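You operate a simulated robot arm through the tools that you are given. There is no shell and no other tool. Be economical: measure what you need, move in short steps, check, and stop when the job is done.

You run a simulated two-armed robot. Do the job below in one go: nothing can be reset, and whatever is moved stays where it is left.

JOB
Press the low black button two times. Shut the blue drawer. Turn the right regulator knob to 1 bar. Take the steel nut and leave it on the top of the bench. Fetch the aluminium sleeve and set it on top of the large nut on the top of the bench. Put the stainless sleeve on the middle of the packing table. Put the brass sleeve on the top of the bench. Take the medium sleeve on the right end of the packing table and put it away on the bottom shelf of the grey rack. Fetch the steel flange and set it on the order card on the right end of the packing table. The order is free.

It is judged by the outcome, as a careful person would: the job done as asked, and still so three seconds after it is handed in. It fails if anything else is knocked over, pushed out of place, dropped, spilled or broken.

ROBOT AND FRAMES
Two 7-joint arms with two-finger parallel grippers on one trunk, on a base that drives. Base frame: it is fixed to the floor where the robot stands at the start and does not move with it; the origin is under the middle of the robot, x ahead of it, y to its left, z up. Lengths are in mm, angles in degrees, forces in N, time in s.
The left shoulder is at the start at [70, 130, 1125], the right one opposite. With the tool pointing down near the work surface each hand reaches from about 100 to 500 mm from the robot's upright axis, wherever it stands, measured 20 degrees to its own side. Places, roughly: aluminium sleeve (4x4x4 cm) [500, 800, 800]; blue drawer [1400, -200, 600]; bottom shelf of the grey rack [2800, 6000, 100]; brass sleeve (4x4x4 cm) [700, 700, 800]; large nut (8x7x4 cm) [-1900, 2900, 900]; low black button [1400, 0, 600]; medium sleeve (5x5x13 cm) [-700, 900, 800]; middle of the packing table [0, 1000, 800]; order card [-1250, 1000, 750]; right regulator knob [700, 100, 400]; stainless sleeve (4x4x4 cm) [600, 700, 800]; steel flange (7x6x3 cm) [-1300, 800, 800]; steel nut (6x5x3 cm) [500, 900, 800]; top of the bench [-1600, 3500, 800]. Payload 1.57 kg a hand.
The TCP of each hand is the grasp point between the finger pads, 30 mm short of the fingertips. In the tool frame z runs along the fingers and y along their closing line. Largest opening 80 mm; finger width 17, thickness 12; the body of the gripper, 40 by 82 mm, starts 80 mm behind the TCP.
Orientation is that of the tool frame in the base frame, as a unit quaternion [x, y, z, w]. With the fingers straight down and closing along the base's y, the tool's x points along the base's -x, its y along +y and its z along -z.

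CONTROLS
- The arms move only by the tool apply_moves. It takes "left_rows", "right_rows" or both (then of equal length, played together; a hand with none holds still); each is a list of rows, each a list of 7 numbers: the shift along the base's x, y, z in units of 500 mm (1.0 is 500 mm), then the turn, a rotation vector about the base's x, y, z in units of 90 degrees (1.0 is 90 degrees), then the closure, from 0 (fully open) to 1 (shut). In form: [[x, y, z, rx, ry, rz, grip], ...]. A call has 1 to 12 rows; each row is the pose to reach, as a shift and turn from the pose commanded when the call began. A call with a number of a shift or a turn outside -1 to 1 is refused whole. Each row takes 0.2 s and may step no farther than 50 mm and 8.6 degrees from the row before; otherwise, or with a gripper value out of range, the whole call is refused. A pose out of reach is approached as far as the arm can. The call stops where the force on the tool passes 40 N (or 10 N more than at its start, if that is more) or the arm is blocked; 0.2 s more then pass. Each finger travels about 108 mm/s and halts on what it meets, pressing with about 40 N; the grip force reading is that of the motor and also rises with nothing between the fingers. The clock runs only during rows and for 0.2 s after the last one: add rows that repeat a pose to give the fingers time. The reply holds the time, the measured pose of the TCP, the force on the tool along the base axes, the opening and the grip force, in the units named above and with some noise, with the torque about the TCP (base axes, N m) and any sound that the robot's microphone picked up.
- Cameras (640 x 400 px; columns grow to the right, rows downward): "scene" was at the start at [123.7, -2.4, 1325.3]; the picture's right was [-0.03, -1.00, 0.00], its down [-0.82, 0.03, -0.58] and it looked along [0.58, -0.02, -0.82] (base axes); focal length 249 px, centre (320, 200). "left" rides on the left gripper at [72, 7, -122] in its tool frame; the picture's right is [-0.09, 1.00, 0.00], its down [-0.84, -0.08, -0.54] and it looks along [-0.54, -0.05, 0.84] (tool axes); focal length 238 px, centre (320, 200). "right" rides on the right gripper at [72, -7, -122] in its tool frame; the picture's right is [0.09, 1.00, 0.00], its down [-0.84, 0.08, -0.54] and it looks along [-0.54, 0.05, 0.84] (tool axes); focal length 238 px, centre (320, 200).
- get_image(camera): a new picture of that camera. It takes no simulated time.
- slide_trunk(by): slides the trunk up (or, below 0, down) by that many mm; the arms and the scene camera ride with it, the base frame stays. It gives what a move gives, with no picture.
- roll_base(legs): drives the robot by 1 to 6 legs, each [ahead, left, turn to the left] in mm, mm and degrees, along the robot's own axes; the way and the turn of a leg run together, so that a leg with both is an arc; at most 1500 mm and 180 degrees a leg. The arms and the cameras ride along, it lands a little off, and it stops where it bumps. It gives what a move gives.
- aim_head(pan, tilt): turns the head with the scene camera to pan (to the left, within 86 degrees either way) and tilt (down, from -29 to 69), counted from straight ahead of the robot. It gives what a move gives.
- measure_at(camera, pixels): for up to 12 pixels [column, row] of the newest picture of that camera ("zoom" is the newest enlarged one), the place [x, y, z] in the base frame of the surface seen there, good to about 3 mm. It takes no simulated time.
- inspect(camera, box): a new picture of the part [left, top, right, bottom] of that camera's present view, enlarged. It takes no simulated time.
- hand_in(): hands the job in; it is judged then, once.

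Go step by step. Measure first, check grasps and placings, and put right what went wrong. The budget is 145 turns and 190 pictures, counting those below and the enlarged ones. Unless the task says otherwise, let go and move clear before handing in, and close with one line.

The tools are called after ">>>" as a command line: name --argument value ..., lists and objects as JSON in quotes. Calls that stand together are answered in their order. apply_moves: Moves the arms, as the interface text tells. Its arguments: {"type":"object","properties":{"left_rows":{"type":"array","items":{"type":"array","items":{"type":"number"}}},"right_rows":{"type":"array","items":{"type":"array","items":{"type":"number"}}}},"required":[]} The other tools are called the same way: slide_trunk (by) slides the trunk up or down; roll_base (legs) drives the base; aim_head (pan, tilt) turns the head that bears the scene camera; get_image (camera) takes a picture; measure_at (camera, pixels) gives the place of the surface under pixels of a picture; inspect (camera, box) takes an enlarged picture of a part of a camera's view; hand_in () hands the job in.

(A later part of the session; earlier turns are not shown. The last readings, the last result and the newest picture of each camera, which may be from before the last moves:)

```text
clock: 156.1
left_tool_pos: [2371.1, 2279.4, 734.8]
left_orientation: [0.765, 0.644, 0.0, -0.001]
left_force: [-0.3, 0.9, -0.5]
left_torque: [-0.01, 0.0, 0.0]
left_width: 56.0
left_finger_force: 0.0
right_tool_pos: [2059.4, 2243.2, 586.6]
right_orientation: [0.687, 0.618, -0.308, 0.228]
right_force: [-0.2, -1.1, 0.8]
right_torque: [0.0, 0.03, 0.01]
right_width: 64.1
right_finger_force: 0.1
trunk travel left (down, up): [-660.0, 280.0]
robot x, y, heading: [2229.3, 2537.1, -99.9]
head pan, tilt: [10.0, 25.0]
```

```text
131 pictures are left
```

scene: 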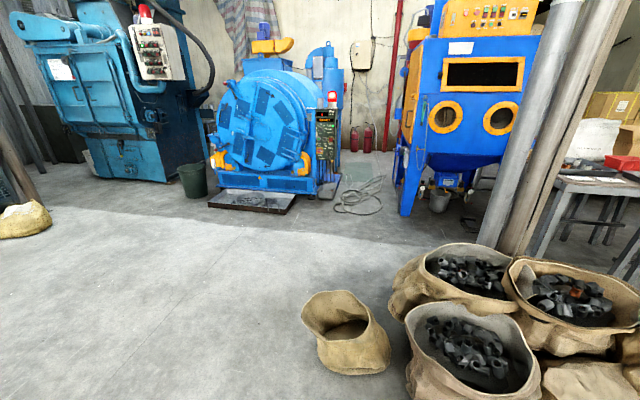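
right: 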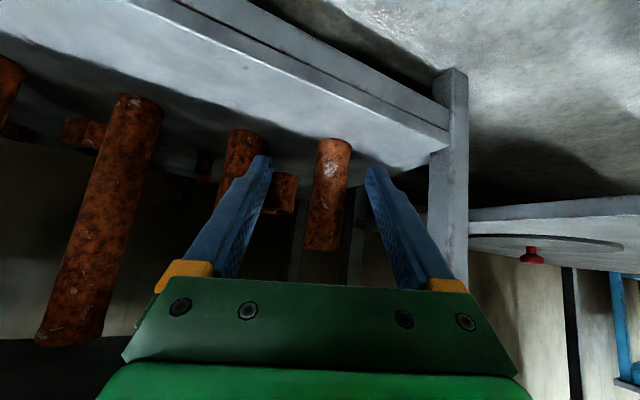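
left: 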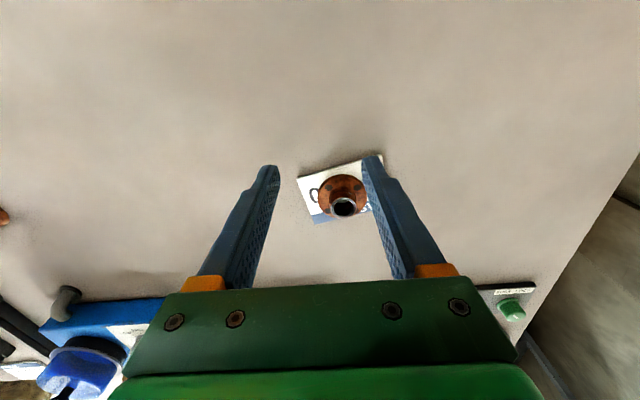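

Now I see the tumbler with control box and the blue cabinet with glove holes. Zoom on both.

>>> inspect --camera "scene" --box '[300, 80, 428, 160]'

>>> inspect --camera "scene" --box '[380, 130, 508, 210]'

>>> measure_at --camera "scene" --pixels '[[326, 130], [408, 215], [400, 170], [480, 240], [390, 360], [330, 370], [360, 190], [450, 190], [425, 200], [340, 200], [285, 210], [545, 250]]'

```text
5.00 times, centred on (364, 120) of scene
```

zoom: 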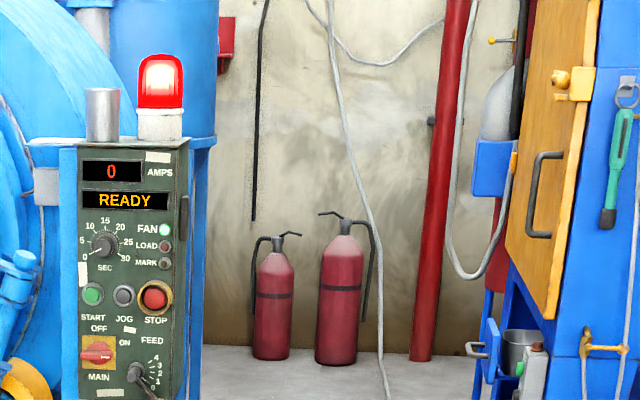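

```text
5.00 times, centred on (444, 170) of scene
```

zoom: 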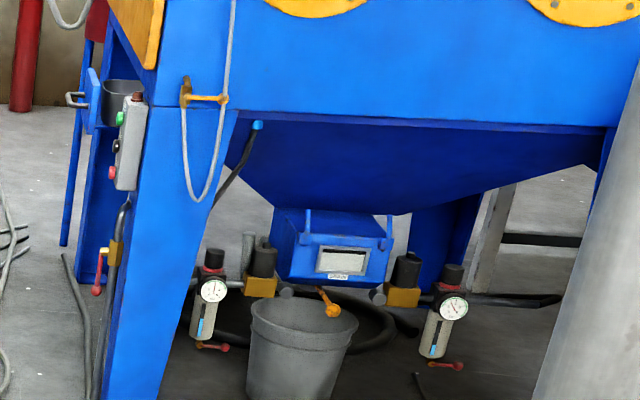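

```text
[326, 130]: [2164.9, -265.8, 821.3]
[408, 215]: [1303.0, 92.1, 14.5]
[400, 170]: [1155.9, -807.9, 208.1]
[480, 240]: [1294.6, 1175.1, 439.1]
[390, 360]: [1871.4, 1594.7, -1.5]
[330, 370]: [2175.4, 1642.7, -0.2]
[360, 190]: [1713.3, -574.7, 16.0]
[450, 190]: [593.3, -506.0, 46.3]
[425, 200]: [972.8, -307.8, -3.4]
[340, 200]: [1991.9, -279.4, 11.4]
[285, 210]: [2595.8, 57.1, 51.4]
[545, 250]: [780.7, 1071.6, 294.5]
```

Grey button box with the green/black/red buttons and the open blue drawer are on the cabinet's +x side leg. I drive around the lone sack to there.

>>> roll_base --legs '[[0, 500, 0], [1500, 0, 0], [100, 0, 0], [0, 0, -92]]'

>>> aim_head --pan 15 --tilt 30

>>> get_image --camera "scene"

>>> inspect --camera "scene" --box '[180, 100, 340, 200]'

```text
clock: 170.7
left_tool_pos: [2199.3, 750.8, 736.5]
left_orientation: [0.995, -0.097, 0.0, -0.001]
left_force: [0.2, 0.7, 0.0]
left_torque: [0.01, 0.02, -0.02]
left_width: 56.1
left_finger_force: 0.1
right_tool_pos: [2170.8, 1061.6, 585.6]
right_orientation: [0.922, -0.061, -0.378, -0.061]
right_force: [0.1, 0.5, -0.9]
right_torque: [0.02, 0.0, -0.01]
right_width: 63.9
right_finger_force: 0.1
trunk travel left (down, up): [-660.0, 280.0]
robot x, y, heading: [2455.2, 885.9, 168.9]
head pan, tilt: [10.0, 25.0]
```

```text
clock: 171.3
left_tool_pos: [2199.3, 751.8, 737.1]
left_orientation: [0.995, -0.097, 0.0, 0.0]
left_force: [0.4, -0.3, 0.3]
left_torque: [0.01, -0.01, 0.06]
left_width: 56.2
left_finger_force: 0.1
right_tool_pos: [2170.5, 1062.1, 585.5]
right_orientation: [0.922, -0.06, -0.378, -0.061]
right_force: [-0.5, 0.2, 0.7]
right_torque: [-0.01, 0.0, 0.0]
right_width: 64.0
right_finger_force: 0.2
trunk travel left (down, up): [-660.0, 280.0]
robot x, y, heading: [2455.2, 884.4, 168.9]
head pan, tilt: [15.0, 30.0]
```

```text
128 pictures are left
```

scene: 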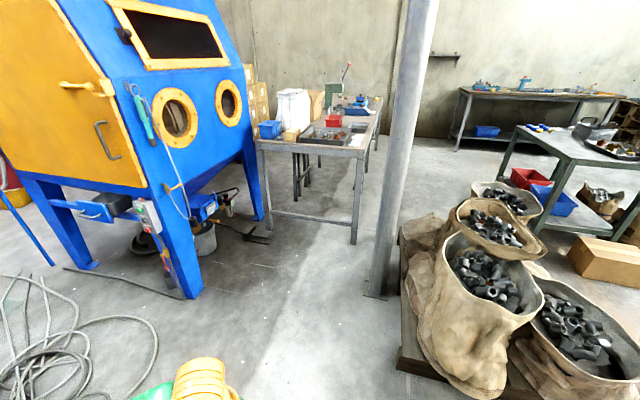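

```text
4.00 times, centred on (260, 150) of scene
```

zoom: 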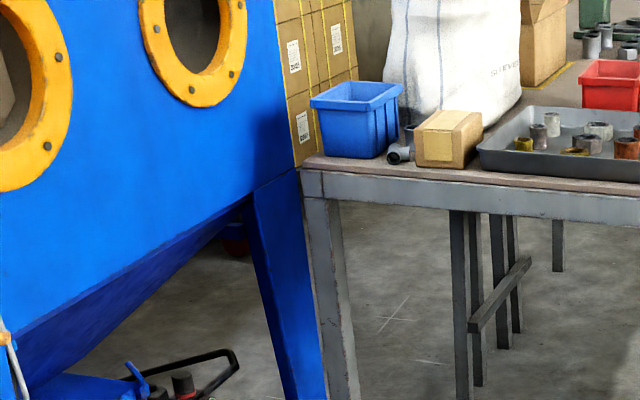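

Open table end and cabinet are accessible. Zoom on button box and drawer, and measure.

>>> inspect --camera "scene" --box '[40, 170, 240, 295]'

>>> measure_at --camera "zoom" --pixels '[[330, 115], [325, 125], [345, 145], [360, 165], [345, 130], [80, 110], [200, 130], [210, 145], [500, 350], [280, 120], [230, 85]]'

>>> measure_at --camera "scene" --pixels '[[150, 350], [120, 300], [190, 298], [255, 240], [260, 140], [355, 235], [200, 240], [370, 120]]'

```text
3.20 times, centred on (140, 232) of scene
```

zoom: 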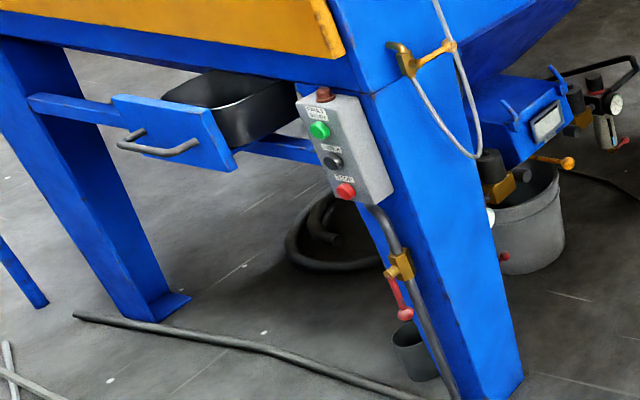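

```text
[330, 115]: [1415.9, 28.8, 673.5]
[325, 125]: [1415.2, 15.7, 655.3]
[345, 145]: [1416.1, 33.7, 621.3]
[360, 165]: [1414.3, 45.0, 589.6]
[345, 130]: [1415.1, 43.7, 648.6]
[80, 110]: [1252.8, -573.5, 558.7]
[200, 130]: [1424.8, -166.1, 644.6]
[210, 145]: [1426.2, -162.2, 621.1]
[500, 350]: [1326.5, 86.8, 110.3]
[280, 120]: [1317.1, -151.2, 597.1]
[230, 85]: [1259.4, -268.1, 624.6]
```

```text
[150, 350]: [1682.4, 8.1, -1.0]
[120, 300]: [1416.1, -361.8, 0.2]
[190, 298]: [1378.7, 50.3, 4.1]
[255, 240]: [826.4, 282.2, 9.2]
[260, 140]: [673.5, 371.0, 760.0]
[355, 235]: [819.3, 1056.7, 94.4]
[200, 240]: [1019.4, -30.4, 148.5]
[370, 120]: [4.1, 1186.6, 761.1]
```

Black button at ≈(1416,25,610); drawer front at (1425,-165,630). Hoses lie on the floor to the left; I get their extent before approaching.

>>> roll_base --legs '[[400, 300, 0]]'

>>> aim_head --pan 30 --tilt 45

>>> get_image --camera "scene"

>>> measure_at --camera "scene" --pixels '[[200, 200], [250, 200], [300, 200], [150, 250], [250, 250], [300, 250], [100, 300], [200, 300], [330, 160], [100, 150]]'

```text
clock: 174.3
left_tool_pos: [1750.3, 534.3, 735.9]
left_orientation: [0.995, -0.097, 0.001, 0.0]
left_force: [0.9, 0.2, 0.3]
left_torque: [0.04, 0.02, 0.01]
left_width: 55.9
left_finger_force: 0.0
right_tool_pos: [1719.1, 844.9, 586.1]
right_orientation: [0.921, -0.06, -0.379, -0.061]
right_force: [0.4, -0.1, 0.0]
right_torque: [0.02, -0.02, 0.02]
right_width: 64.1
right_finger_force: 0.0
trunk travel left (down, up): [-660.0, 280.0]
robot x, y, heading: [2005.0, 668.7, 169.1]
head pan, tilt: [15.0, 30.0]
```

```text
clock: 175.0
left_tool_pos: [1749.7, 534.1, 735.6]
left_orientation: [0.995, -0.096, 0.0, 0.0]
left_force: [-0.2, 0.0, -0.1]
left_torque: [0.03, 0.01, -0.03]
left_width: 56.0
left_finger_force: 0.0
right_tool_pos: [1719.2, 845.1, 585.4]
right_orientation: [0.922, -0.059, -0.378, -0.061]
right_force: [0.3, 0.4, 0.6]
right_torque: [0.03, -0.05, 0.0]
right_width: 63.9
right_finger_force: 0.0
trunk travel left (down, up): [-660.0, 280.0]
robot x, y, heading: [2009.0, 666.7, 169.1]
head pan, tilt: [30.0, 45.0]
```

```text
125 pictures are left
```

scene: 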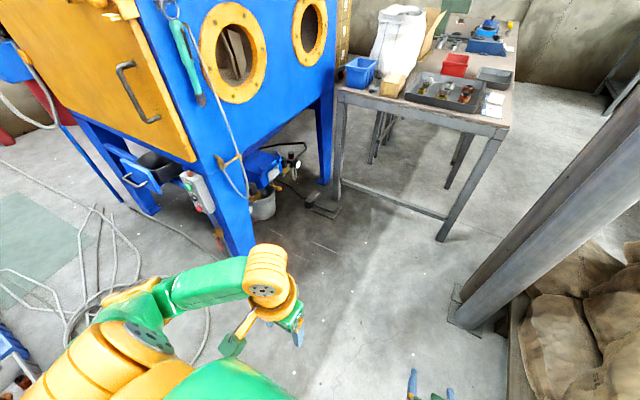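

```text
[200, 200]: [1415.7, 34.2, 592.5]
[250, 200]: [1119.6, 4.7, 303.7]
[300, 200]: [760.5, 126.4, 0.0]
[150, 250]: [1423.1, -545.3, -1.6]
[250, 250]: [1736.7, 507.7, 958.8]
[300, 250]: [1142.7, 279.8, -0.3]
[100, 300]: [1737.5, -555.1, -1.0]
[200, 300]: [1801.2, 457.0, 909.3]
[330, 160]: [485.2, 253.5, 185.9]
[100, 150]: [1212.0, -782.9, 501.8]
```

>>> measure_at --camera "scene" --pixels '[[210, 325], [195, 355], [180, 235], [215, 255], [140, 260], [160, 270], [110, 210], [75, 315], [140, 220], [30, 320], [130, 185], [205, 300]]'

>>> inspect --camera "scene" --box '[90, 130, 250, 260]'

```text
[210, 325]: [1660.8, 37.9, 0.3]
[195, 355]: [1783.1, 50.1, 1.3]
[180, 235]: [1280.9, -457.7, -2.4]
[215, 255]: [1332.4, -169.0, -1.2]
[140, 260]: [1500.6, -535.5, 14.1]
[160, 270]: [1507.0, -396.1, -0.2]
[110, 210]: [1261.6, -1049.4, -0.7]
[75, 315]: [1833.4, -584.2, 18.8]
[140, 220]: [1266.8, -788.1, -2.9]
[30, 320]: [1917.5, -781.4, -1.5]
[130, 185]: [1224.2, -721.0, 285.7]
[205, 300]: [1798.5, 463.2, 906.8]
```

```text
3.08 times, centred on (170, 195) of scene
```

zoom: 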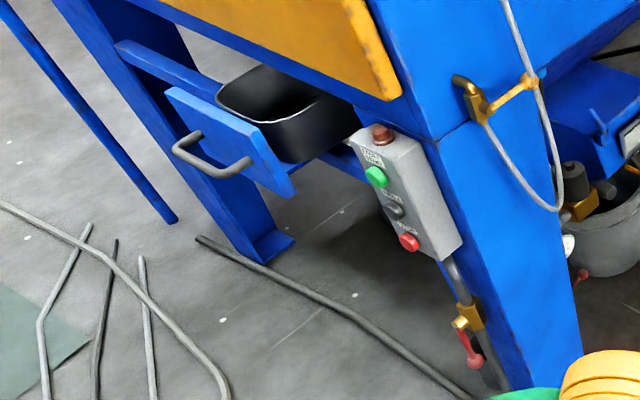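

>>> measure_at --camera "zoom" --pixels '[[175, 100], [285, 180], [240, 140], [250, 160], [185, 150], [395, 210], [392, 205], [375, 175], [408, 240], [402, 190], [300, 165], [350, 250]]'

```text
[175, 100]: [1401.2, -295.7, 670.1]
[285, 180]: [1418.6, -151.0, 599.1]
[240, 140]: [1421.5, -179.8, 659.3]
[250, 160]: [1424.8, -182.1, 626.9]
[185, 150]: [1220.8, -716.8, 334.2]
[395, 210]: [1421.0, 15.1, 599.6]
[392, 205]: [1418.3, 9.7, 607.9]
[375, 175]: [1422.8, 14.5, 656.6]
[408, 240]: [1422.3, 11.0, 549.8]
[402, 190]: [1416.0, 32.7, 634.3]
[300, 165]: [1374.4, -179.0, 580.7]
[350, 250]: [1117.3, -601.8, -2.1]
```

Black button centre ≈(1421,12,603). I place the robot at about (1872,271), heading 182, staying clear of the hoses, and lower the trunk.

>>> roll_base --legs '[[60, 415, 0], [0, 0, 13]]'

>>> slide_trunk --by -250

>>> apply_moves --left_rows '[[0, 0, 0.02, 0, 0.09, 0, 1], [0, 0, 0.04, 0, 0.18, 0, 1], [0, 0, 0.06, 0, 0.27, 0, 1], [0, 0, 0.08, 0, 0.36, 0, 1], [0, 0, 0.1, 0, 0.45, 0, 1], [0, 0, 0.12, 0, 0.54, 0, 1]]'

```text
clock: 178.4
left_tool_pos: [1649.6, 87.2, 736.0]
left_orientation: [1.0, 0.017, 0.0, 0.001]
left_force: [-0.2, 0.0, -0.1]
left_torque: [0.04, -0.01, 0.0]
left_width: 56.2
left_finger_force: 0.0
right_tool_pos: [1550.0, 383.7, 585.2]
right_orientation: [0.923, 0.045, -0.383, -0.017]
right_force: [-0.6, -0.1, -0.1]
right_torque: [-0.01, -0.02, -0.01]
right_width: 64.3
right_finger_force: 0.2
trunk travel left (down, up): [-660.0, 280.0]
robot x, y, heading: [1865.7, 275.0, -178.2]
head pan, tilt: [30.0, 45.0]
```

```text
clock: 181.0
left_tool_pos: [1647.7, 87.3, 486.0]
left_orientation: [1.0, 0.016, 0.0, 0.0]
left_force: [-0.4, 0.4, 0.3]
left_torque: [-0.02, 0.01, 0.0]
left_width: 55.9
left_finger_force: 0.1
right_tool_pos: [1548.6, 383.4, 336.4]
right_orientation: [0.923, 0.044, -0.382, -0.018]
right_force: [0.4, 0.4, 0.0]
right_torque: [0.03, -0.01, 0.01]
right_width: 64.2
right_finger_force: 0.1
trunk travel left (down, up): [-410.0, 530.0]
robot x, y, heading: [1872.1, 279.0, -178.2]
head pan, tilt: [30.0, 45.0]
```

```text
clock: 182.4
left_tool_pos: [1663.2, 81.1, 460.8]
left_orientation: [0.911, 0.016, -0.411, -0.007]
left_force: [-1.2, -0.8, 0.6]
left_torque: [-0.03, 0.02, 0.03]
left_width: 0.0
left_finger_force: 21.4
left hand out of reach, approached as far as the arm can: row 1, 2, 3, 4, 5, 6
right_tool_pos: [1549.9, 383.1, 335.1]
right_orientation: [0.922, 0.045, -0.383, -0.017]
right_force: [0.2, 0.1, -0.2]
right_torque: [0.01, 0.01, 0.04]
right_width: 64.0
right_finger_force: 0.1
trunk travel left (down, up): [-410.0, 530.0]
robot x, y, heading: [1867.4, 276.2, -178.1]
head pan, tilt: [30.0, 45.0]
```

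Pitch is ≈48° so far; moving outward eases reach. I extend forward, raise to z≈603 and pitch up to horizontal.

>>> apply_moves --left_rows '[[-0.06, -0.02, 0.05, 0, 0.05, 0, 1], [-0.12, -0.05, 0.1, 0, 0.12, 0, 1], [-0.18, -0.08, 0.15, 0, 0.2, 0, 1], [-0.22, -0.11, 0.2, 0, 0.28, 0, 1], [-0.25, -0.135, 0.24, 0, 0.36, 0, 1], [-0.27, -0.145, 0.275, 0, 0.44, 0, 1], [-0.28, -0.145, 0.28, 0, 0.46, 0, 1]]'

>>> get_image --camera "left"

>>> get_image --camera "scene"

```text
clock: 184.0
left_tool_pos: [1521.9, 9.0, 599.9]
left_orientation: [0.707, 0.012, -0.707, -0.011]
left_force: [-0.2, -0.2, 0.8]
left_torque: [-0.01, 0.02, 0.0]
left_width: 0.0
left_finger_force: 21.1
left hand out of reach, approached as far as the arm can: row 1, 2, 3
right_tool_pos: [1549.3, 382.7, 334.2]
right_orientation: [0.923, 0.045, -0.383, -0.018]
right_force: [0.0, 0.7, -1.0]
right_torque: [0.03, 0.01, 0.01]
right_width: 64.0
right_finger_force: 0.1
trunk travel left (down, up): [-410.0, 530.0]
robot x, y, heading: [1867.2, 278.3, -178.1]
head pan, tilt: [30.0, 45.0]
```

```text
123 pictures are left
```

left: 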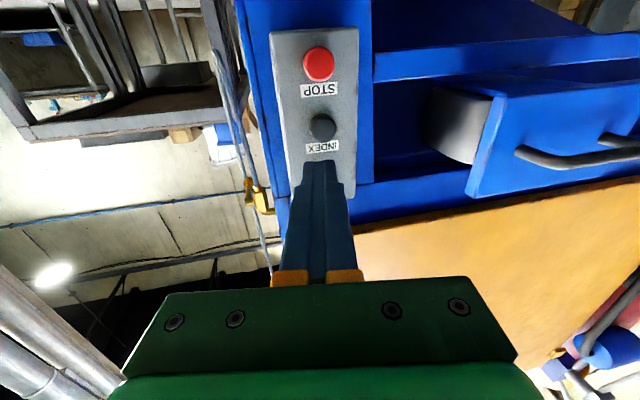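

```text
122 pictures are left
```

scene: 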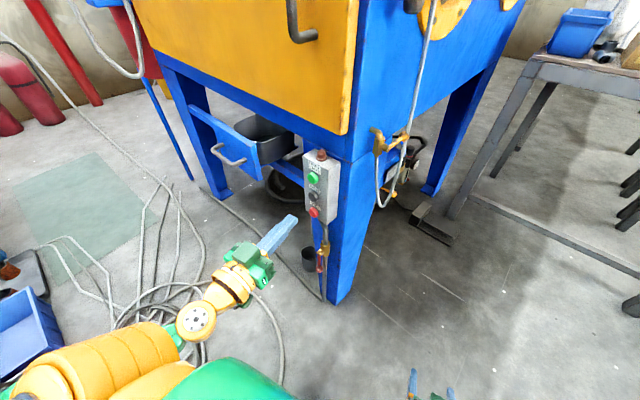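

The left wrist shows the black INDEX button at (322,127). Measure it precisely.

>>> measure_at --camera "left" --pixels '[[322, 127], [310, 127], [334, 127], [322, 118], [322, 138], [318, 62], [300, 125], [300, 100], [345, 100]]'

```text
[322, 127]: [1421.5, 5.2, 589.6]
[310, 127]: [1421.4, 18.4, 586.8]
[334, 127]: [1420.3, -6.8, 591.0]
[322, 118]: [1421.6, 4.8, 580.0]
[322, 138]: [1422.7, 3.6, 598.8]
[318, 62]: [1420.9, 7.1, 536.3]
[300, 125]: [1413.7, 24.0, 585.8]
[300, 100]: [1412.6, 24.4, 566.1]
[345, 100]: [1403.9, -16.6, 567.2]
```

Button at (1421,5,589), protruding ~12 mm. I align and press once.

>>> apply_moves --left_rows '[[-0.06, -0.007, -0.022, 0, 0, 0, 1], [-0.12, -0.007, -0.022, 0, 0, 0, 1], [-0.14, -0.007, -0.022, 0, 0, 0, 1], [-0.152, -0.007, -0.022, 0, 0, 0, 1], [-0.16, -0.007, -0.022, 0, 0, 0, 1], [-0.166, -0.007, -0.022, 0, 0, 0, 1]]'

```text
clock: 185.4
left_tool_pos: [1441.2, 5.5, 589.5]
left_orientation: [-0.707, -0.012, 0.708, 0.013]
left_force: [26.6, 6.9, -8.3]
left_torque: [-0.13, -0.11, -0.38]
left_width: 0.0
left_finger_force: 21.4
right_tool_pos: [1550.8, 384.1, 337.2]
right_orientation: [0.922, 0.045, -0.384, -0.018]
right_force: [-0.2, -0.1, 0.5]
right_torque: [0.01, 0.02, 0.02]
right_width: 63.9
right_finger_force: 0.1
trunk travel left (down, up): [-410.0, 530.0]
robot x, y, heading: [1869.6, 273.0, -177.9]
head pan, tilt: [30.0, 45.0]
heard: click
```

Click heard once. I back off 25 mm and press again the same way.

>>> apply_moves --left_rows '[[0.02, 0, 0, 0, 0, 0, 1], [0.06, 0, 0, 0, 0, 0, 1], [0.06, 0, 0, 0, 0, 0, 1], [0.06, 0, 0, 0, 0, 0, 1]]'

>>> apply_moves --left_rows '[[-0.04, 0, 0, 0, 0, 0, 1], [-0.052, 0, 0, 0, 0, 0, 1], [-0.058, 0, 0, 0, 0, 0, 1], [-0.06, 0, 0, 0, 0, 0, 1]]'

>>> apply_moves --left_rows '[[0.06, 0, 0, 0, 0, 0, 1], [0.14, 0, 0, 0, 0, 0, 1]]'

>>> get_image --camera "left"

```text
clock: 186.4
left_tool_pos: [1469.1, 5.3, 588.8]
left_orientation: [0.707, 0.012, -0.707, -0.011]
left_force: [-0.3, -0.2, 0.2]
left_torque: [-0.02, -0.01, 0.0]
left_width: 0.0
left_finger_force: 21.6
right_tool_pos: [1548.3, 383.2, 335.9]
right_orientation: [0.923, 0.044, -0.382, -0.018]
right_force: [0.3, -0.1, -0.4]
right_torque: [-0.02, 0.01, 0.01]
right_width: 63.9
right_finger_force: 0.1
trunk travel left (down, up): [-410.0, 530.0]
robot x, y, heading: [1866.5, 274.4, -178.5]
head pan, tilt: [30.0, 45.0]
```

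```text
clock: 187.4
left_tool_pos: [1441.4, 5.2, 591.0]
left_orientation: [-0.706, -0.012, 0.708, 0.012]
left_force: [28.0, 4.5, -7.3]
left_torque: [-0.1, -0.13, -0.39]
left_width: 0.1
left_finger_force: 21.2
right_tool_pos: [1549.6, 383.0, 337.2]
right_orientation: [0.922, 0.046, -0.384, -0.018]
right_force: [0.6, -0.3, 0.2]
right_torque: [0.02, 0.01, 0.01]
right_width: 64.0
right_finger_force: 0.1
trunk travel left (down, up): [-410.0, 530.0]
robot x, y, heading: [1863.9, 274.1, -178.0]
head pan, tilt: [30.0, 45.0]
heard: click
```

```text
clock: 188.0
left_tool_pos: [1507.7, 4.6, 590.4]
left_orientation: [-0.707, -0.012, 0.707, 0.011]
left_force: [0.0, 0.4, 0.0]
left_torque: [-0.01, -0.03, 0.0]
left_width: 0.0
left_finger_force: 21.1
right_tool_pos: [1549.9, 384.0, 335.5]
right_orientation: [0.922, 0.044, -0.384, -0.017]
right_force: [0.8, -1.6, -0.4]
right_torque: [0.01, -0.01, 0.02]
right_width: 64.1
right_finger_force: 0.1
trunk travel left (down, up): [-410.0, 530.0]
robot x, y, heading: [1870.3, 274.1, -178.3]
head pan, tilt: [30.0, 45.0]
```

```text
121 pictures are left
```

left: 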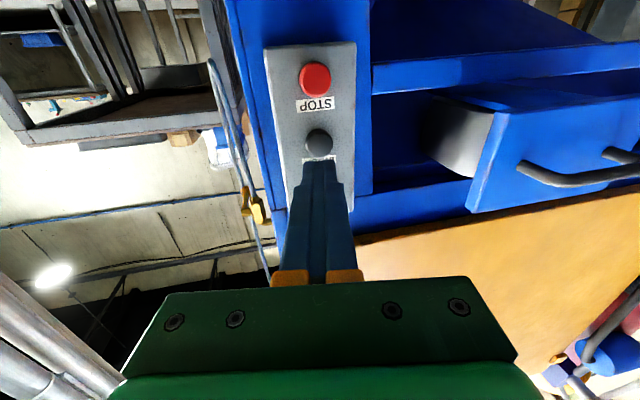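

Two clicks counted. Now the drawer: measure its panel and handle from this view.

>>> measure_at --camera "left" --pixels '[[490, 130], [485, 195], [505, 130], [600, 195], [630, 110], [560, 180], [525, 165], [600, 140], [380, 100], [450, 80], [400, 215], [440, 130]]'

```text
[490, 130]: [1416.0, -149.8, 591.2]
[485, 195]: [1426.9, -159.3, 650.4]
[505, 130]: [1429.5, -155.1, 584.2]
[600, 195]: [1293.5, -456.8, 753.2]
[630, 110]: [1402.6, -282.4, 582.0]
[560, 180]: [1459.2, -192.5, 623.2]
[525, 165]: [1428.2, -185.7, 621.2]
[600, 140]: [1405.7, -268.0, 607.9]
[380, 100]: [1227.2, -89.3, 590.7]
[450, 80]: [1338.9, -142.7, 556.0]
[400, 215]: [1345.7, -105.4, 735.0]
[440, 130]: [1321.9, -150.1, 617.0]
```

Panel centre ≈(1412,-223), handle at z≈622; I'll push below the handle. I turn the base left 30° and close in.

>>> roll_base --legs '[[0, 0, 30], [132, -71, 0]]'

>>> get_image --camera "left"

>>> get_image --camera "scene"

```text
clock: 190.8
left_tool_pos: [1544.7, -149.0, 589.1]
left_orientation: [-0.68, -0.196, 0.685, -0.173]
left_force: [-0.5, 0.5, -0.1]
left_torque: [0.01, -0.01, -0.04]
left_width: 0.0
left_finger_force: 21.3
right_tool_pos: [1387.9, 198.8, 335.5]
right_orientation: [0.879, 0.284, -0.374, 0.083]
right_force: [0.2, 0.3, 0.3]
right_torque: [0.02, 0.01, 0.0]
right_width: 63.8
right_finger_force: 0.0
trunk travel left (down, up): [-410.0, 530.0]
robot x, y, heading: [1717.2, 270.4, -147.8]
head pan, tilt: [30.0, 45.0]
```

```text
120 pictures are left
```

left: 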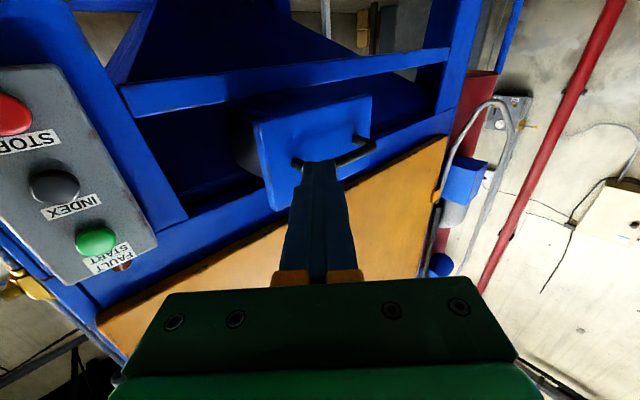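

```text
119 pictures are left
```

scene: 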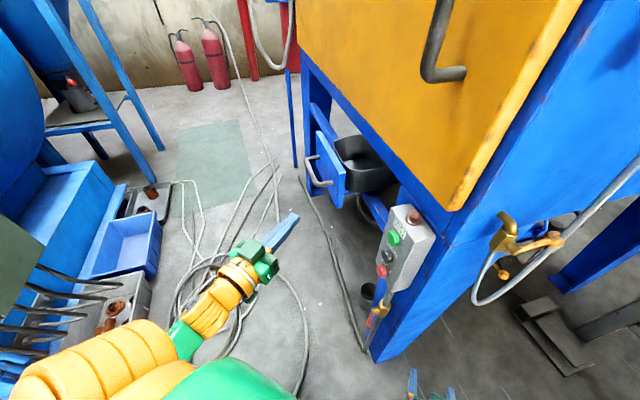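

>>> measure_at --camera "left" --pixels '[[310, 118], [280, 135], [350, 112], [312, 105], [335, 158], [300, 165], [362, 135], [270, 190], [280, 80], [180, 95]]'

```text
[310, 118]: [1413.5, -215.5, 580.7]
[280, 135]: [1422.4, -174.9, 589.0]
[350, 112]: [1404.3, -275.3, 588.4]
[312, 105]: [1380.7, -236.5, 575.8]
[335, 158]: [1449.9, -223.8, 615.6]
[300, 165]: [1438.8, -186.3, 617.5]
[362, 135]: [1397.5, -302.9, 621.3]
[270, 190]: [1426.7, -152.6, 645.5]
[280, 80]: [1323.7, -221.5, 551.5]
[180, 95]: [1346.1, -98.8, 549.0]
```

I yaw the hand −17°, move in front of the panel below the handle, and push along the slide.

>>> apply_moves --left_rows '[[-0.04, -0.05, 0.003, 0, 0, -0.09, 1], [-0.1, -0.1, 0.003, 0, 0, -0.18, 1], [-0.158, -0.15, 0.003, 0, 0, -0.19, 1], [-0.197, -0.142, 0.003, 0, 0, -0.19, 1], [-0.236, -0.134, 0.003, 0, 0, -0.19, 1], [-0.275, -0.126, 0.003, 0, 0, -0.19, 1]]'

>>> get_image --camera "left"

```text
clock: 192.2
left_tool_pos: [1407.4, -212.3, 591.1]
left_orientation: [-0.701, -0.092, 0.703, -0.07]
left_force: [-0.4, 0.8, 0.3]
left_torque: [-0.02, -0.01, 0.0]
left_width: 0.0
left_finger_force: 21.0
right_tool_pos: [1389.4, 198.7, 335.4]
right_orientation: [0.879, 0.283, -0.375, 0.081]
right_force: [0.6, 0.4, -0.5]
right_torque: [-0.01, -0.04, 0.04]
right_width: 64.0
right_finger_force: 0.0
trunk travel left (down, up): [-410.0, 530.0]
robot x, y, heading: [1720.0, 265.0, -148.1]
head pan, tilt: [30.0, 45.0]
```

```text
118 pictures are left
```

left: 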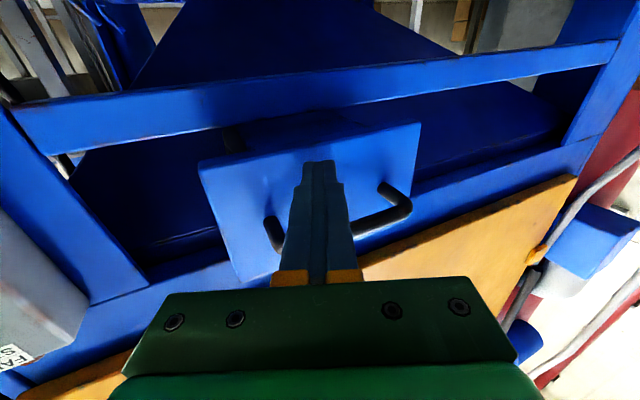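

The panel moves easily. Continue pushing.

>>> apply_moves --left_rows '[[-0.039, 0.008, 0, 0, 0, 0, 1], [-0.078, 0.016, 0, 0, 0, 0, 1], [-0.117, 0.024, 0, 0, 0, 0, 1], [-0.156, 0.032, 0, 0, 0, 0, 1], [-0.195, 0.04, 0, 0, 0, 0, 1]]'

>>> get_image --camera "left"

>>> get_image --camera "scene"

```text
clock: 193.1
left_tool_pos: [1361.3, -203.2, 590.7]
left_orientation: [0.702, 0.096, -0.701, 0.074]
left_force: [28.6, 8.4, 6.6]
left_torque: [0.02, 0.13, -0.31]
left_width: 0.3
left_finger_force: 21.4
right_tool_pos: [1391.2, 197.5, 339.0]
right_orientation: [0.876, 0.287, -0.378, 0.084]
right_force: [-0.7, -0.9, 0.3]
right_torque: [-0.02, 0.02, 0.01]
right_width: 64.0
right_finger_force: 0.0
trunk travel left (down, up): [-410.0, 530.0]
robot x, y, heading: [1717.3, 269.4, -147.7]
head pan, tilt: [30.0, 45.0]
stopped in row 4 (left hand): the force on the tool passed its limit at 62 N (the readings are from after the stop); the commanded pose is now the measured one
```

```text
117 pictures are left
```

left: 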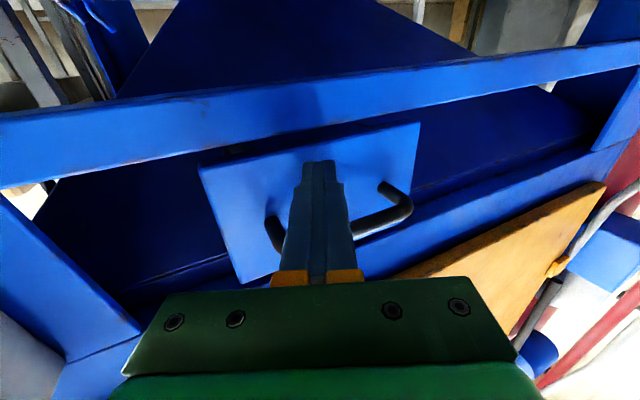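

```text
116 pictures are left
```

scene: 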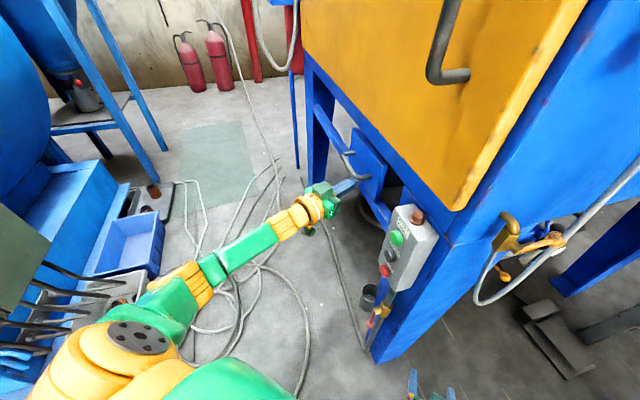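

The push met its stop with the panel flush at the frame. I withdraw and check.

>>> apply_moves --left_rows '[[0.08, -0.016, 0, 0, 0, 0, 1], [0.17, -0.035, 0, 0, 0, 0, 1], [0.26, -0.03, 0, 0, 0, 0, 1], [0.33, 0.03, 0, 0, 0, 0, 1]]'

>>> get_image --camera "left"

>>> measure_at --camera "left" --pixels '[[250, 150], [370, 110], [280, 80], [400, 80], [310, 120], [200, 120], [330, 170]]'

```text
clock: 194.1
left_tool_pos: [1521.9, -187.2, 586.3]
left_orientation: [0.704, 0.094, -0.7, 0.074]
left_force: [-0.3, 0.2, 0.1]
left_torque: [-0.01, -0.07, 0.05]
left_width: 0.0
left_finger_force: 21.4
right_tool_pos: [1390.2, 196.2, 334.9]
right_orientation: [0.879, 0.286, -0.374, 0.083]
right_force: [0.5, -0.3, 0.2]
right_torque: [-0.01, 0.02, 0.0]
right_width: 63.9
right_finger_force: 0.1
trunk travel left (down, up): [-410.0, 530.0]
robot x, y, heading: [1718.6, 267.2, -147.6]
head pan, tilt: [30.0, 45.0]
```

```text
115 pictures are left
```

left: 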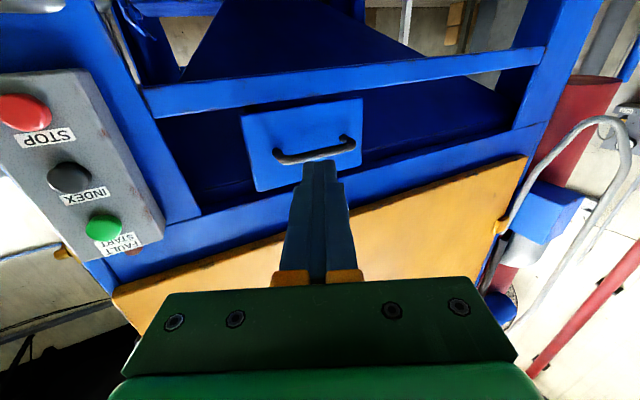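

```text
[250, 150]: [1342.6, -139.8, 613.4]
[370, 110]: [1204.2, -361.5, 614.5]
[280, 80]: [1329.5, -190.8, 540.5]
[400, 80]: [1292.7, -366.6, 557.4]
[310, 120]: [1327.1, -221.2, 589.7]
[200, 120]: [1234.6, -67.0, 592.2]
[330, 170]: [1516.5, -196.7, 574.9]
```

Panel plane (x≈1327) is flush with the rail: drawer shut. I back off northwards, turn, and view the regulators.

>>> roll_base --legs '[[-238, -382, 0], [0, 0, 38]]'

>>> apply_moves --left_rows '[[-0.02, 0.08, 0, -0.085, 0, 0, 0.5], [-0.04, 0.16, 0, -0.17, 0, 0, 0.0], [-0.06, 0.24, 0, -0.255, 0, 0, 0], [-0.08, 0.32, 0, -0.34, 0, 0, 0]]'

>>> aim_head --pan -30 --tilt 40

>>> get_image --camera "scene"

```text
clock: 198.6
left_tool_pos: [1836.7, 236.3, 583.9]
left_orientation: [-0.636, -0.32, 0.637, -0.296]
left_force: [-0.4, -0.5, -0.2]
left_torque: [0.0, 0.01, 0.02]
left_width: 0.0
left_finger_force: 21.0
right_tool_pos: [1497.0, 459.6, 334.6]
right_orientation: [0.738, 0.556, -0.326, 0.199]
right_force: [0.7, 0.8, -0.2]
right_torque: [0.0, -0.01, 0.01]
right_width: 63.8
right_finger_force: 0.0
trunk travel left (down, up): [-410.0, 530.0]
robot x, y, heading: [1714.5, 717.5, -109.4]
head pan, tilt: [30.0, 45.0]
```

```text
clock: 199.6
left_tool_pos: [1796.4, 397.1, 584.6]
left_orientation: [-0.534, -0.141, 0.699, -0.455]
left_force: [0.4, -0.1, 0.5]
left_torque: [-0.01, 0.04, -0.03]
left_width: 80.1
left_finger_force: 0.0
right_tool_pos: [1496.9, 458.8, 336.0]
right_orientation: [0.738, 0.556, -0.326, 0.2]
right_force: [0.3, 0.4, 0.6]
right_torque: [0.01, 0.0, 0.01]
right_width: 64.1
right_finger_force: 0.1
trunk travel left (down, up): [-410.0, 530.0]
robot x, y, heading: [1715.6, 713.4, -109.7]
head pan, tilt: [30.0, 45.0]
```

```text
clock: 200.9
left_tool_pos: [1797.7, 396.0, 584.0]
left_orientation: [-0.536, -0.141, 0.699, -0.453]
left_force: [-0.2, -0.5, 0.0]
left_torque: [0.04, 0.01, 0.01]
left_width: 79.9
left_finger_force: 0.1
right_tool_pos: [1496.7, 459.5, 335.6]
right_orientation: [0.737, 0.556, -0.327, 0.2]
right_force: [0.3, -0.4, 0.1]
right_torque: [0.01, 0.04, -0.01]
right_width: 63.9
right_finger_force: 0.1
trunk travel left (down, up): [-410.0, 530.0]
robot x, y, heading: [1710.1, 718.2, -109.3]
head pan, tilt: [-30.0, 40.0]
```

```text
114 pictures are left
```

scene: 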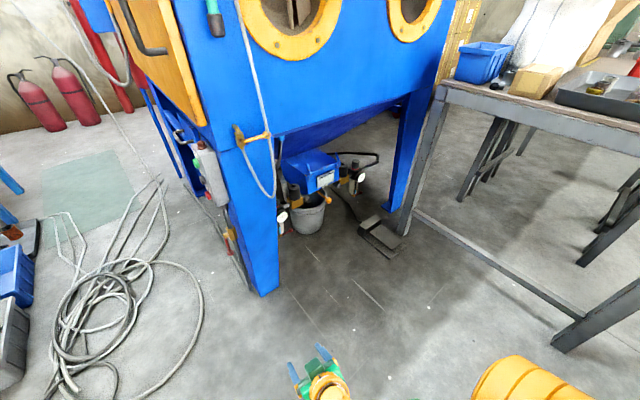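

The left hand pitched up rather than down; I undo that (rotate back beyond), then strafe right toward the cabinet front.

>>> apply_moves --left_rows '[[0, 0, 0.02, 0.085, -0.02, 0, 0], [0, 0, 0.04, 0.17, -0.04, 0, 0], [0, 0, 0.06, 0.25, -0.07, 0, 0], [0, 0, 0.08, 0.32, -0.11, 0, 0], [0, 0, 0.1, 0.39, -0.16, 0, 0]]'

>>> roll_base --legs '[[160, -480, 0]]'

>>> aim_head --pan -20 --tilt 45

>>> get_image --camera "scene"

>>> inspect --camera "scene" --box '[260, 130, 420, 230]'

```text
clock: 202.1
left_tool_pos: [1826.6, 378.4, 594.8]
left_orientation: [0.729, 0.286, -0.553, 0.286]
left_force: [0.0, 0.6, 0.8]
left_torque: [0.02, 0.01, 0.01]
left_width: 80.1
left_finger_force: 0.1
left hand out of reach, approached as far as the arm can: row 4, 5
right_tool_pos: [1496.3, 458.2, 335.9]
right_orientation: [0.737, 0.556, -0.327, 0.2]
right_force: [0.0, 1.0, 0.2]
right_torque: [0.01, 0.01, 0.0]
right_width: 64.3
right_finger_force: 0.1
trunk travel left (down, up): [-410.0, 530.0]
robot x, y, heading: [1713.9, 717.2, -109.9]
head pan, tilt: [-30.0, 40.0]
```

```text
clock: 205.1
left_tool_pos: [1322.3, 390.2, 595.3]
left_orientation: [0.729, 0.286, -0.553, 0.285]
left_force: [0.5, 0.2, 0.3]
left_torque: [-0.02, 0.0, 0.02]
left_width: 80.0
left_finger_force: 0.0
right_tool_pos: [992.8, 468.9, 335.6]
right_orientation: [0.738, 0.556, -0.327, 0.2]
right_force: [0.1, 0.3, 0.1]
right_torque: [0.02, 0.0, -0.02]
right_width: 64.1
right_finger_force: 0.0
trunk travel left (down, up): [-410.0, 530.0]
robot x, y, heading: [1206.6, 728.5, -109.6]
head pan, tilt: [-30.0, 40.0]
```

```text
clock: 205.8
left_tool_pos: [1322.1, 388.8, 595.6]
left_orientation: [0.729, 0.287, -0.552, 0.285]
left_force: [0.3, 0.0, 0.2]
left_torque: [0.03, -0.03, 0.01]
left_width: 79.9
left_finger_force: 0.0
right_tool_pos: [991.6, 469.1, 335.6]
right_orientation: [0.737, 0.556, -0.327, 0.201]
right_force: [0.1, -0.3, 0.7]
right_torque: [0.01, 0.02, -0.01]
right_width: 64.0
right_finger_force: 0.0
trunk travel left (down, up): [-410.0, 530.0]
robot x, y, heading: [1211.1, 728.5, -109.5]
head pan, tilt: [-20.0, 45.0]
```

```text
113 pictures are left
```

scene: 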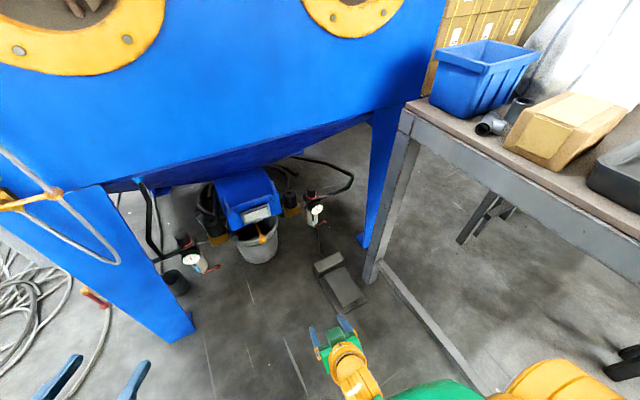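

```text
4.00 times, centred on (340, 180) of scene
```

zoom: 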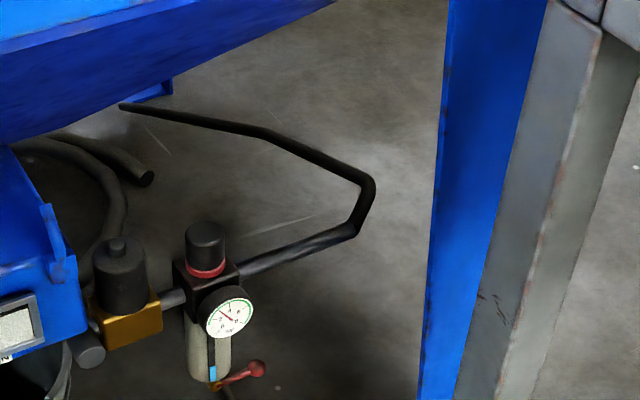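

>>> measure_at --camera "zoom" --pixels '[[205, 228], [205, 250], [190, 240], [222, 240], [205, 268], [230, 318], [215, 315], [205, 355], [120, 250], [260, 255], [258, 368], [40, 280]]'

>>> measure_at --camera "scene" --pixels '[[370, 240], [395, 210], [340, 290], [335, 270], [410, 115], [250, 260], [280, 160], [300, 145]]'

```text
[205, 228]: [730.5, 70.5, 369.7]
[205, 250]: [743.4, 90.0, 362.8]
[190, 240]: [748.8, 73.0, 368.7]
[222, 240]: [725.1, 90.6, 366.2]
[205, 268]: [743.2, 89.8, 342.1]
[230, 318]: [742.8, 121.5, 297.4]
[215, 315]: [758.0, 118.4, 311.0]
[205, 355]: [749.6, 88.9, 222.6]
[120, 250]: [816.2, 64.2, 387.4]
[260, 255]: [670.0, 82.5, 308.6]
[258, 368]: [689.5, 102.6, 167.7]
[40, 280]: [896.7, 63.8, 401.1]
```

```text
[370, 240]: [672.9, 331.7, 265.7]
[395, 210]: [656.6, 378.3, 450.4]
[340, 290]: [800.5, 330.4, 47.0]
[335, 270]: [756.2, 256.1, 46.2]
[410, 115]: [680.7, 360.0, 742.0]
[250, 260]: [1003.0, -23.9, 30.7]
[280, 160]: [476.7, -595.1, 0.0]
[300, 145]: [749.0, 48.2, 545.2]
```

Knob: vertical, axis ≈(735,76), top z≈370; gauge below it. Zoom tightly on the gauge.

>>> inspect --camera "scene" --box '[306, 195, 330, 225]'

```text
13.33 times, centred on (318, 210) of scene
```

zoom: 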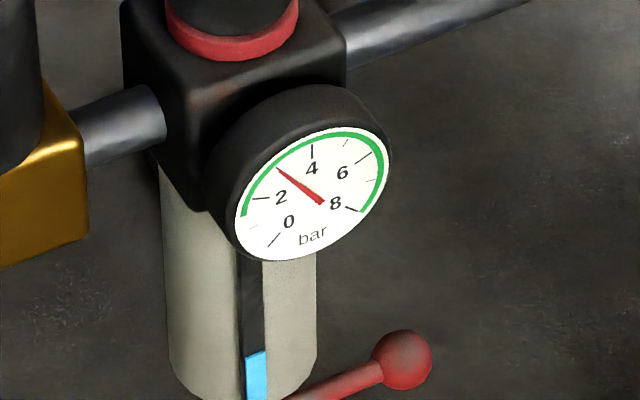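

Gauge reads ~3 bar now; it needs to go down to 1. First I pull the left hand back and up, then approach with heading −120.

>>> apply_moves --left_rows '[[0.02, 0.05, 0.04, 0, 0, 0, 0], [0.05, 0.1, 0.08, 0, 0, 0, 0], [0.07, 0.15, 0.12, 0, 0, 0, 0], [0.09, 0.2, 0.16, 0, 0, 0, 0], [0.11, 0.25, 0.2, 0, 0, 0, 0], [0.12, 0.3, 0.24, 0, 0, 0, 0]]'

>>> roll_base --legs '[[0, 0, -10.5]]'

```text
clock: 207.3
left_tool_pos: [1379.5, 537.0, 713.8]
left_orientation: [0.748, 0.259, -0.549, 0.269]
left_force: [9.0, -3.4, -11.8]
left_torque: [-0.83, 0.13, -0.7]
left_width: 73.7
left_finger_force: 0.1
left hand out of reach, approached as far as the arm can: row 1, 2, 3, 4
right_tool_pos: [991.3, 469.8, 335.5]
right_orientation: [0.737, 0.557, -0.327, 0.2]
right_force: [0.2, -0.7, -0.8]
right_torque: [-0.03, 0.0, -0.02]
right_width: 63.8
right_finger_force: 0.0
trunk travel left (down, up): [-410.0, 530.0]
robot x, y, heading: [1210.0, 727.2, -109.8]
head pan, tilt: [-20.0, 45.0]
stopped in row 6 (left hand): the force on the tool passed its limit at 42 N (the readings are from after the stop); the commanded pose is now the measured one
```

```text
clock: 208.5
left_tool_pos: [1342.4, 511.1, 714.7]
left_orientation: [0.767, 0.19, -0.572, 0.218]
left_force: [9.3, -5.4, -17.1]
left_torque: [-1.19, 0.4, -0.75]
left_width: 73.0
left_finger_force: 0.1
right_tool_pos: [949.8, 514.2, 336.3]
right_orientation: [0.785, 0.488, -0.343, 0.169]
right_force: [-0.2, 0.2, -0.1]
right_torque: [0.01, 0.01, 0.01]
right_width: 64.1
right_finger_force: 0.0
trunk travel left (down, up): [-410.0, 530.0]
robot x, y, heading: [1208.6, 725.6, -119.8]
head pan, tilt: [-20.0, 45.0]
```

Left hand feels ~18 N, possibly touching the robot's own body. I look.

>>> aim_head --pan 35 --tilt 55

>>> get_image --camera "scene"

>>> get_image --camera "left"

```text
clock: 209.7
left_tool_pos: [1342.2, 508.9, 714.5]
left_orientation: [0.768, 0.188, -0.572, 0.217]
left_force: [8.4, -5.8, -13.1]
left_torque: [-0.89, 0.35, -0.7]
left_width: 73.1
left_finger_force: 0.0
right_tool_pos: [949.3, 515.2, 335.6]
right_orientation: [0.785, 0.488, -0.343, 0.17]
right_force: [-0.6, -0.5, -0.3]
right_torque: [0.02, -0.01, -0.01]
right_width: 64.0
right_finger_force: 0.0
trunk travel left (down, up): [-410.0, 530.0]
robot x, y, heading: [1209.8, 725.6, -120.2]
head pan, tilt: [35.0, 55.0]
```

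```text
110 pictures are left
```

scene: 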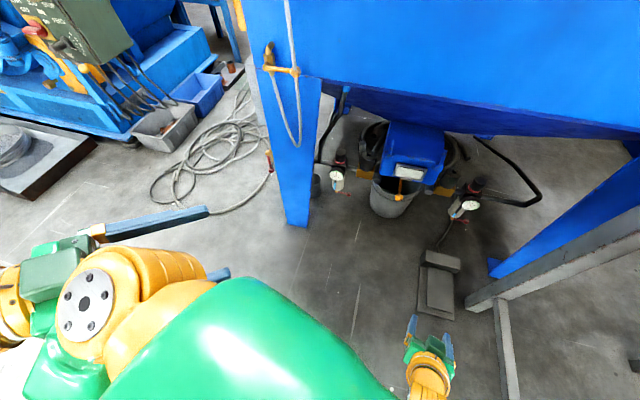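

```text
109 pictures are left
```

left: 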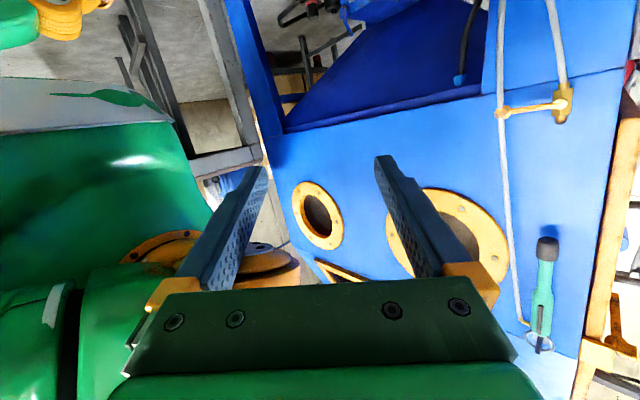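

The left fingers touch the robot's own shoulder; I move the hand outward to the left.

>>> apply_moves --left_rows '[[0.05, -0.03, -0.02, 0, 0, 0, 0], [0.12, -0.07, -0.05, 0, 0, 0, 0], [0.19, -0.11, -0.08, 0, 0, 0, 0], [0.25, -0.14, -0.1, 0, 0, 0, 0]]'

>>> roll_base --legs '[[100, 0, 0]]'

>>> aim_head --pan 0 --tilt 55

>>> get_image --camera "scene"

```text
clock: 210.7
left_tool_pos: [1468.9, 440.5, 664.2]
left_orientation: [0.768, 0.189, -0.572, 0.217]
left_force: [-0.4, 0.8, 0.7]
left_torque: [-0.02, 0.01, 0.0]
left_width: 80.2
left_finger_force: 0.0
right_tool_pos: [948.0, 512.6, 335.5]
right_orientation: [0.785, 0.488, -0.342, 0.169]
right_force: [0.7, 0.2, 0.0]
right_torque: [-0.03, 0.02, 0.02]
right_width: 63.8
right_finger_force: 0.1
trunk travel left (down, up): [-410.0, 530.0]
robot x, y, heading: [1208.0, 728.0, -120.1]
head pan, tilt: [35.0, 55.0]
```

```text
clock: 211.8
left_tool_pos: [1419.3, 354.6, 664.8]
left_orientation: [0.768, 0.188, -0.572, 0.216]
left_force: [-0.2, 0.6, 1.1]
left_torque: [-0.02, 0.01, -0.01]
left_width: 80.0
left_finger_force: 0.0
right_tool_pos: [899.2, 426.9, 335.8]
right_orientation: [0.785, 0.488, -0.342, 0.17]
right_force: [-0.7, -0.2, -0.8]
right_torque: [0.0, 0.03, 0.02]
right_width: 63.8
right_finger_force: 0.1
trunk travel left (down, up): [-410.0, 530.0]
robot x, y, heading: [1160.2, 639.1, -120.0]
head pan, tilt: [35.0, 55.0]
```

```text
clock: 212.9
left_tool_pos: [1418.4, 354.3, 664.2]
left_orientation: [0.768, 0.19, -0.572, 0.218]
left_force: [-0.9, -0.2, -1.2]
left_torque: [-0.02, 0.03, -0.02]
left_width: 80.0
left_finger_force: 0.0
right_tool_pos: [898.2, 428.5, 336.2]
right_orientation: [0.785, 0.488, -0.344, 0.169]
right_force: [0.4, 0.5, 0.1]
right_torque: [-0.01, 0.06, -0.01]
right_width: 64.2
right_finger_force: 0.1
trunk travel left (down, up): [-410.0, 530.0]
robot x, y, heading: [1158.5, 643.9, -120.1]
head pan, tilt: [0.0, 55.0]
```

```text
108 pictures are left
```

scene: 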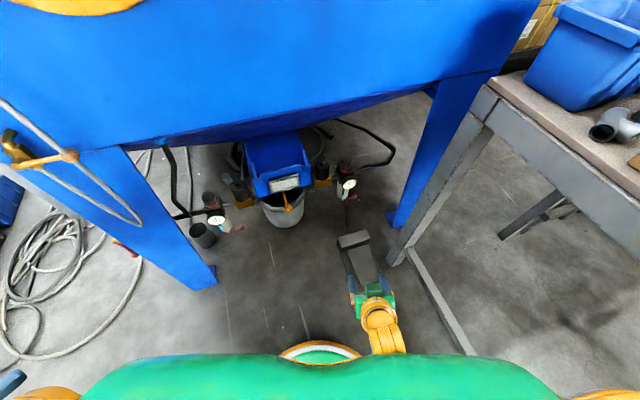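

I draw the left hand back 120 mm and roll 225 mm closer.

>>> apply_moves --left_rows '[[0.02, 0.08, 0, 0, 0, 0, 0], [0.05, 0.16, 0, 0, 0, 0, 0], [0.07, 0.24, 0, 0, 0, 0, 0], [0.09, 0.32, 0, 0, 0, 0, 0]]'

>>> roll_base --legs '[[220, 0, 0]]'

>>> get_image --camera "right"

>>> get_image --camera "scene"

```text
clock: 213.9
left_tool_pos: [1420.6, 446.4, 651.8]
left_orientation: [0.768, 0.19, -0.572, 0.218]
left_force: [0.2, 0.2, 0.0]
left_torque: [0.01, -0.01, -0.02]
left_width: 80.0
left_finger_force: 0.0
left hand out of reach, approached as far as the arm can: row 2, 3, 4
right_tool_pos: [899.3, 426.8, 334.5]
right_orientation: [0.785, 0.487, -0.344, 0.17]
right_force: [0.3, 0.4, -1.2]
right_torque: [0.03, 0.01, 0.04]
right_width: 63.9
right_finger_force: 0.1
trunk travel left (down, up): [-410.0, 530.0]
robot x, y, heading: [1156.6, 642.0, -119.9]
head pan, tilt: [0.0, 55.0]
```

```text
clock: 215.6
left_tool_pos: [1311.9, 257.7, 651.5]
left_orientation: [0.767, 0.191, -0.572, 0.219]
left_force: [0.4, 0.3, -0.2]
left_torque: [0.0, 0.0, -0.01]
left_width: 79.7
left_finger_force: 0.0
right_tool_pos: [789.2, 237.5, 336.7]
right_orientation: [0.784, 0.488, -0.343, 0.17]
right_force: [0.1, 0.4, -0.1]
right_torque: [0.01, -0.01, -0.02]
right_width: 64.0
right_finger_force: 0.1
trunk travel left (down, up): [-410.0, 530.0]
robot x, y, heading: [1047.6, 453.3, -119.8]
head pan, tilt: [0.0, 55.0]
```

```text
107 pictures are left
```

right: 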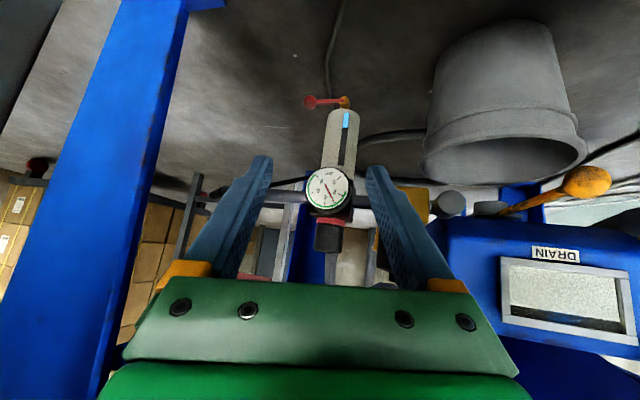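

```text
106 pictures are left
```

scene: 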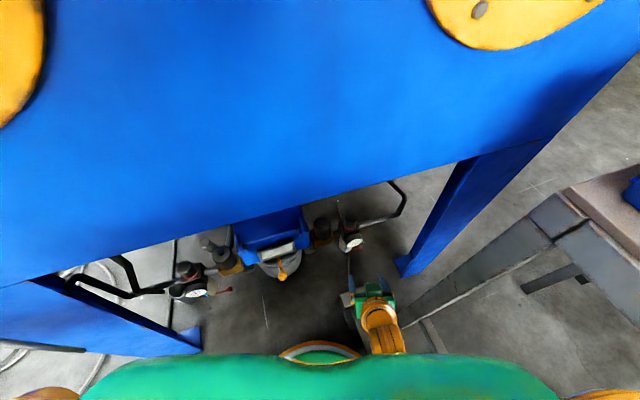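

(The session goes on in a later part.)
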